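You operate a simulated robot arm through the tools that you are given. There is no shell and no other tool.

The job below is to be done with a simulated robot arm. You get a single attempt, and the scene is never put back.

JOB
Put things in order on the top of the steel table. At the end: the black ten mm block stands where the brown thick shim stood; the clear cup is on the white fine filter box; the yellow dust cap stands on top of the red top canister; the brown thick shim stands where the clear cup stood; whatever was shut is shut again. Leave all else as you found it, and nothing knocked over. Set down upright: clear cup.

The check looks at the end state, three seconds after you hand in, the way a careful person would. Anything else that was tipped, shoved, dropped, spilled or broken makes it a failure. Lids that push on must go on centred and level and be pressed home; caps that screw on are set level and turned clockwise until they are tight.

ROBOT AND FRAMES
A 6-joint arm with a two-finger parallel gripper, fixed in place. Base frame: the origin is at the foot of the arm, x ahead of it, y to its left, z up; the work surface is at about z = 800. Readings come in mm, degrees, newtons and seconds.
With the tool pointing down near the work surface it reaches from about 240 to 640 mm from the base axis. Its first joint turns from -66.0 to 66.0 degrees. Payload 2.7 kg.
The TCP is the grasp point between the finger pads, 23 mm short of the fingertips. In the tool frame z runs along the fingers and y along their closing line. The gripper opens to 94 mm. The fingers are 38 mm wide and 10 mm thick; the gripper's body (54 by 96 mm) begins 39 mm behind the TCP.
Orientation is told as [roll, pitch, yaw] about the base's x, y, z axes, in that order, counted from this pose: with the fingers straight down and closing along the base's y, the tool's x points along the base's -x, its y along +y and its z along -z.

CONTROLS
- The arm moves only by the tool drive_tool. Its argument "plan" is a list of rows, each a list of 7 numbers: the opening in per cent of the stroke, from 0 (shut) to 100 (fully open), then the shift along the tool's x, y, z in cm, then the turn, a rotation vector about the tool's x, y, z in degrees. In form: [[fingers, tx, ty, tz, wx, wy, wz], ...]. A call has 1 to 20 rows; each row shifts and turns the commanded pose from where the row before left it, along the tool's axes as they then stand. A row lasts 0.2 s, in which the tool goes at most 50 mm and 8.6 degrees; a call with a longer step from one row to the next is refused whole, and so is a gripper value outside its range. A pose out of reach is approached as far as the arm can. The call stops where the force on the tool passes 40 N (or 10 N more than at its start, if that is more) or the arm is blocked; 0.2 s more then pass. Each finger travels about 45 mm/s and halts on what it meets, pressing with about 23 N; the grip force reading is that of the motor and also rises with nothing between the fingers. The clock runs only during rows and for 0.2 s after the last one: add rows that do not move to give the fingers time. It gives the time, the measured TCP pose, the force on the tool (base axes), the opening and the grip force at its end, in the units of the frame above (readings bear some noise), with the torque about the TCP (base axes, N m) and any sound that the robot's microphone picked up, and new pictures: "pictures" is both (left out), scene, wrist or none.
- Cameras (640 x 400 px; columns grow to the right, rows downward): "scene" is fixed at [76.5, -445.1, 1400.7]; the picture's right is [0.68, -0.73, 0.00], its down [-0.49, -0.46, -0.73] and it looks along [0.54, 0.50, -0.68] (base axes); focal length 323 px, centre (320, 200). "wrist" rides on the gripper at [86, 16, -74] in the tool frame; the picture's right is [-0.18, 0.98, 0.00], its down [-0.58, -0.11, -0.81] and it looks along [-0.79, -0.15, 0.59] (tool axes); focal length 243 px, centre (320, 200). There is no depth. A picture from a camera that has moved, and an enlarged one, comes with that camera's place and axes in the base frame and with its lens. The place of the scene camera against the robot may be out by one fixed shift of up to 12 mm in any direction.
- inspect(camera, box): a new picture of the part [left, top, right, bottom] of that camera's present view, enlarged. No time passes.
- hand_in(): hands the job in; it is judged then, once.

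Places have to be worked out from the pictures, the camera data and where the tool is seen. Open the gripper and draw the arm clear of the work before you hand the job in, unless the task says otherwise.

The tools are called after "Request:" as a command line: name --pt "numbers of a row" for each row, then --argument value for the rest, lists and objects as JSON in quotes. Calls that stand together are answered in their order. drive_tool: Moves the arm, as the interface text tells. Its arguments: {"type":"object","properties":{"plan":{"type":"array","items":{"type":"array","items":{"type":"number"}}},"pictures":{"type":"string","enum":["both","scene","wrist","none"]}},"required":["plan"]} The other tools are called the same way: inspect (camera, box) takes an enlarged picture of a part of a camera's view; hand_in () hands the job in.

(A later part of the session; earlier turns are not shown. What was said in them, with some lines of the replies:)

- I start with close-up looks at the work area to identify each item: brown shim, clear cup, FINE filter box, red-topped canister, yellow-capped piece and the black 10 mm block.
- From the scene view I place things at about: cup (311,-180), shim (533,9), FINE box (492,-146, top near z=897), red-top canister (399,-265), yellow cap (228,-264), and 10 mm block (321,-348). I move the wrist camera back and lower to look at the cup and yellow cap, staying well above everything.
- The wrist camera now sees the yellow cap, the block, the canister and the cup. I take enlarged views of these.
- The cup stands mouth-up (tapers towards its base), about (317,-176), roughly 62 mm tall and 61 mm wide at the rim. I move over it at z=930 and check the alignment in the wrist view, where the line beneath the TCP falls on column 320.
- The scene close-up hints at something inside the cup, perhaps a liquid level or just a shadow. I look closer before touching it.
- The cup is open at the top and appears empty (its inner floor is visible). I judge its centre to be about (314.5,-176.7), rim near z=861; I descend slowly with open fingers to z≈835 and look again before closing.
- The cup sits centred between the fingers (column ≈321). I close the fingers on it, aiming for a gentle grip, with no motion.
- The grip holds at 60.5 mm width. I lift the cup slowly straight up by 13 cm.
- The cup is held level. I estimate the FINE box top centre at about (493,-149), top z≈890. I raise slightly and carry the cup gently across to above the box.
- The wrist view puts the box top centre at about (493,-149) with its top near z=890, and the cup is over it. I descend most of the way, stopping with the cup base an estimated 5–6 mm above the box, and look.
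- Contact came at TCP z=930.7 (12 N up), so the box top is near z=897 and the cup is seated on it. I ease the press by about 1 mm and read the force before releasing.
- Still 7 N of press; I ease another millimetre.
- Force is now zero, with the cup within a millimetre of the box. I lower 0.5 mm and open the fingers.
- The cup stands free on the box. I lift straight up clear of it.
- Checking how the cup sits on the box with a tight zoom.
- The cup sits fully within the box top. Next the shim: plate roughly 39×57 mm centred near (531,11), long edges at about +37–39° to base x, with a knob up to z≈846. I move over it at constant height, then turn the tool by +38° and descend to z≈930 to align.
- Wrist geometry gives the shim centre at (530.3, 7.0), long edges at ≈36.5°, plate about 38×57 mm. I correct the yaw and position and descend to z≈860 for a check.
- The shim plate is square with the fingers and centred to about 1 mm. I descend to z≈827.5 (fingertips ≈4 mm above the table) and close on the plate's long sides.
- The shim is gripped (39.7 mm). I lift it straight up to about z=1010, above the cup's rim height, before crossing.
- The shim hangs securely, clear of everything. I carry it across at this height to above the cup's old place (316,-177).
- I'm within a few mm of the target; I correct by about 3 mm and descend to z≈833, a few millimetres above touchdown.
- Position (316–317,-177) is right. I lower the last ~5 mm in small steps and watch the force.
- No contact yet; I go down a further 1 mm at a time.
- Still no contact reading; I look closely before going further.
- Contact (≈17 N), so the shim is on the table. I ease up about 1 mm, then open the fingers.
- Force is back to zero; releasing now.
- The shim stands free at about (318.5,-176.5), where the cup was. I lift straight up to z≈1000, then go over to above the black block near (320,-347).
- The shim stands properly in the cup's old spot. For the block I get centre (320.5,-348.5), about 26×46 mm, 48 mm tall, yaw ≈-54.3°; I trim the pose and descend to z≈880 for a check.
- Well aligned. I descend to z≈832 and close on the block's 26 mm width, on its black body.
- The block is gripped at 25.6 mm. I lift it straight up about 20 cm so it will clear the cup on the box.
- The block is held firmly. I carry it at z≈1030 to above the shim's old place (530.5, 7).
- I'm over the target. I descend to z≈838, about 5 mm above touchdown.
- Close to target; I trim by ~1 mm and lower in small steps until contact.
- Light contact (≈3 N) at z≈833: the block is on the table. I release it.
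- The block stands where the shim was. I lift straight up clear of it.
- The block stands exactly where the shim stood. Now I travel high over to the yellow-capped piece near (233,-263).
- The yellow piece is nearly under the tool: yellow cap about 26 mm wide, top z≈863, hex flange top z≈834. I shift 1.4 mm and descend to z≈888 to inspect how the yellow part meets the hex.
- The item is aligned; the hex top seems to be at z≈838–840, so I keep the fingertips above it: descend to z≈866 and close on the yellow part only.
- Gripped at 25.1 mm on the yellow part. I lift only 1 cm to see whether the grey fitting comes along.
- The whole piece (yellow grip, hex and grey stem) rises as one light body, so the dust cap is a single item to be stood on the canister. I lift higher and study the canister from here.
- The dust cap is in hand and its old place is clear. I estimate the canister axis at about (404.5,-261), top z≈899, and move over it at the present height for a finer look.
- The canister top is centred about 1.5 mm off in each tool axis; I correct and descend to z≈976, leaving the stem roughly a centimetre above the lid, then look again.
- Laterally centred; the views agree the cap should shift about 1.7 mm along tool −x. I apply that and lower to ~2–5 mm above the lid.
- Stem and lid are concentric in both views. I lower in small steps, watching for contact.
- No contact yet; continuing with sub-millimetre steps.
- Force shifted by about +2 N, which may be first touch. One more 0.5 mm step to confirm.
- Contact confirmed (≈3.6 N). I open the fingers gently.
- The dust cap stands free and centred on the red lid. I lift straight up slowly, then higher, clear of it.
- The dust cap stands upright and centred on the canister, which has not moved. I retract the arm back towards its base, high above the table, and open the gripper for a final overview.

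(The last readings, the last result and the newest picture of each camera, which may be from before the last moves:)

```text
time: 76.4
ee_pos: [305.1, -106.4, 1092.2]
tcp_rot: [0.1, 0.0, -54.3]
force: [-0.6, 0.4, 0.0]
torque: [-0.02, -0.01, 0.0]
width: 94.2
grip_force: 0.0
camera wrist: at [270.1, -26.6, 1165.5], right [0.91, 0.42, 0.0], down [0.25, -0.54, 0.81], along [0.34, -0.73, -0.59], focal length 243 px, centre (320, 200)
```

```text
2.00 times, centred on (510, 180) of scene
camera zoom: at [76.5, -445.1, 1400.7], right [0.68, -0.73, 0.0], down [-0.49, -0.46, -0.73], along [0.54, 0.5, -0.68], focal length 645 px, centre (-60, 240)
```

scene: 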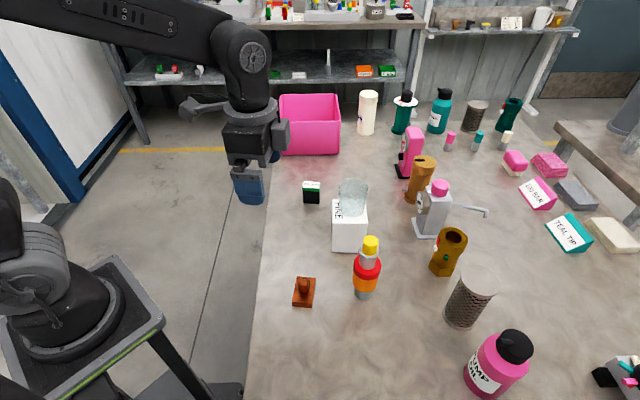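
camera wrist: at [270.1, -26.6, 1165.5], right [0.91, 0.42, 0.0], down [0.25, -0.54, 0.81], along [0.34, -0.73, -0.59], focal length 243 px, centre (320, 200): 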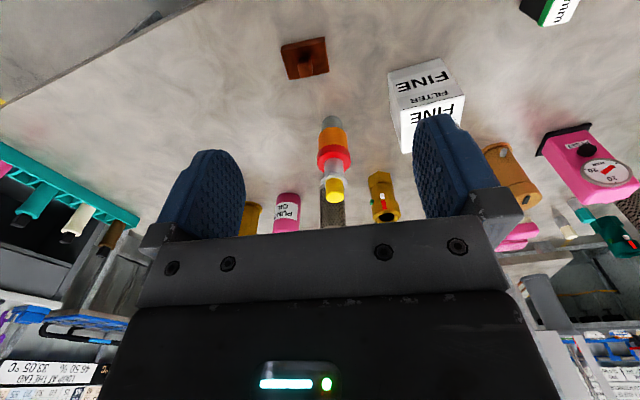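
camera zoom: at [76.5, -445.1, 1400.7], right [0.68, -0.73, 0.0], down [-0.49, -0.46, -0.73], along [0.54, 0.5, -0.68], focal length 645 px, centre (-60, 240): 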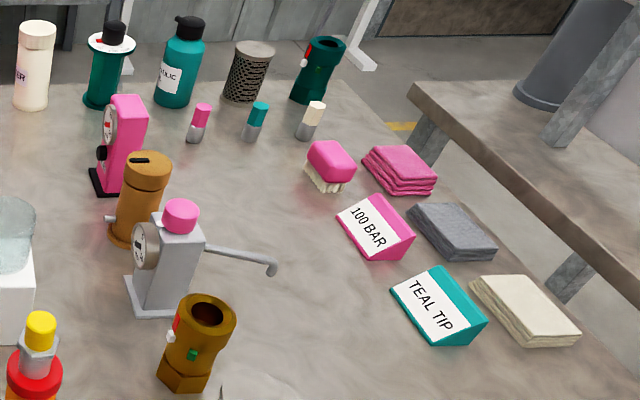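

Final overview: the block stands at the shim's old spot, the cup is upright on the FINE box and the dust cap stands on the red-top canister. The shim is at the cup's old spot, everything else looks unmoved, and the arm is clear with the gripper open. I hand in.

Request:
hand_in

```text
The job is handed in.
```

I finished all four moves, nothing was knocked over, and the job is handed in.

- **Clear cup:** It stands upright on the white fine filter box. It sits roughly 6–10 mm off the centre of the box top, with its base inside the edges by my estimates from the pictures.
- **Brown thick shim:** It stands where the cup stood, within a few millimetres.
- **Black ten mm block:** It stands where the shim stood, within a few millimetres.
- **Yellow dust cap:** It stands upright and centred on the red top canister. When I lifted the yellow part, the grey hex and stem came up with it, so I moved the whole piece as the dust cap. I did not test whether the yellow part comes off separately.

I opened nothing, so nothing needed shutting again. Everything else on the table looked unmoved in the final pictures. The gripper was open and the arm clear of the work when I handed in.
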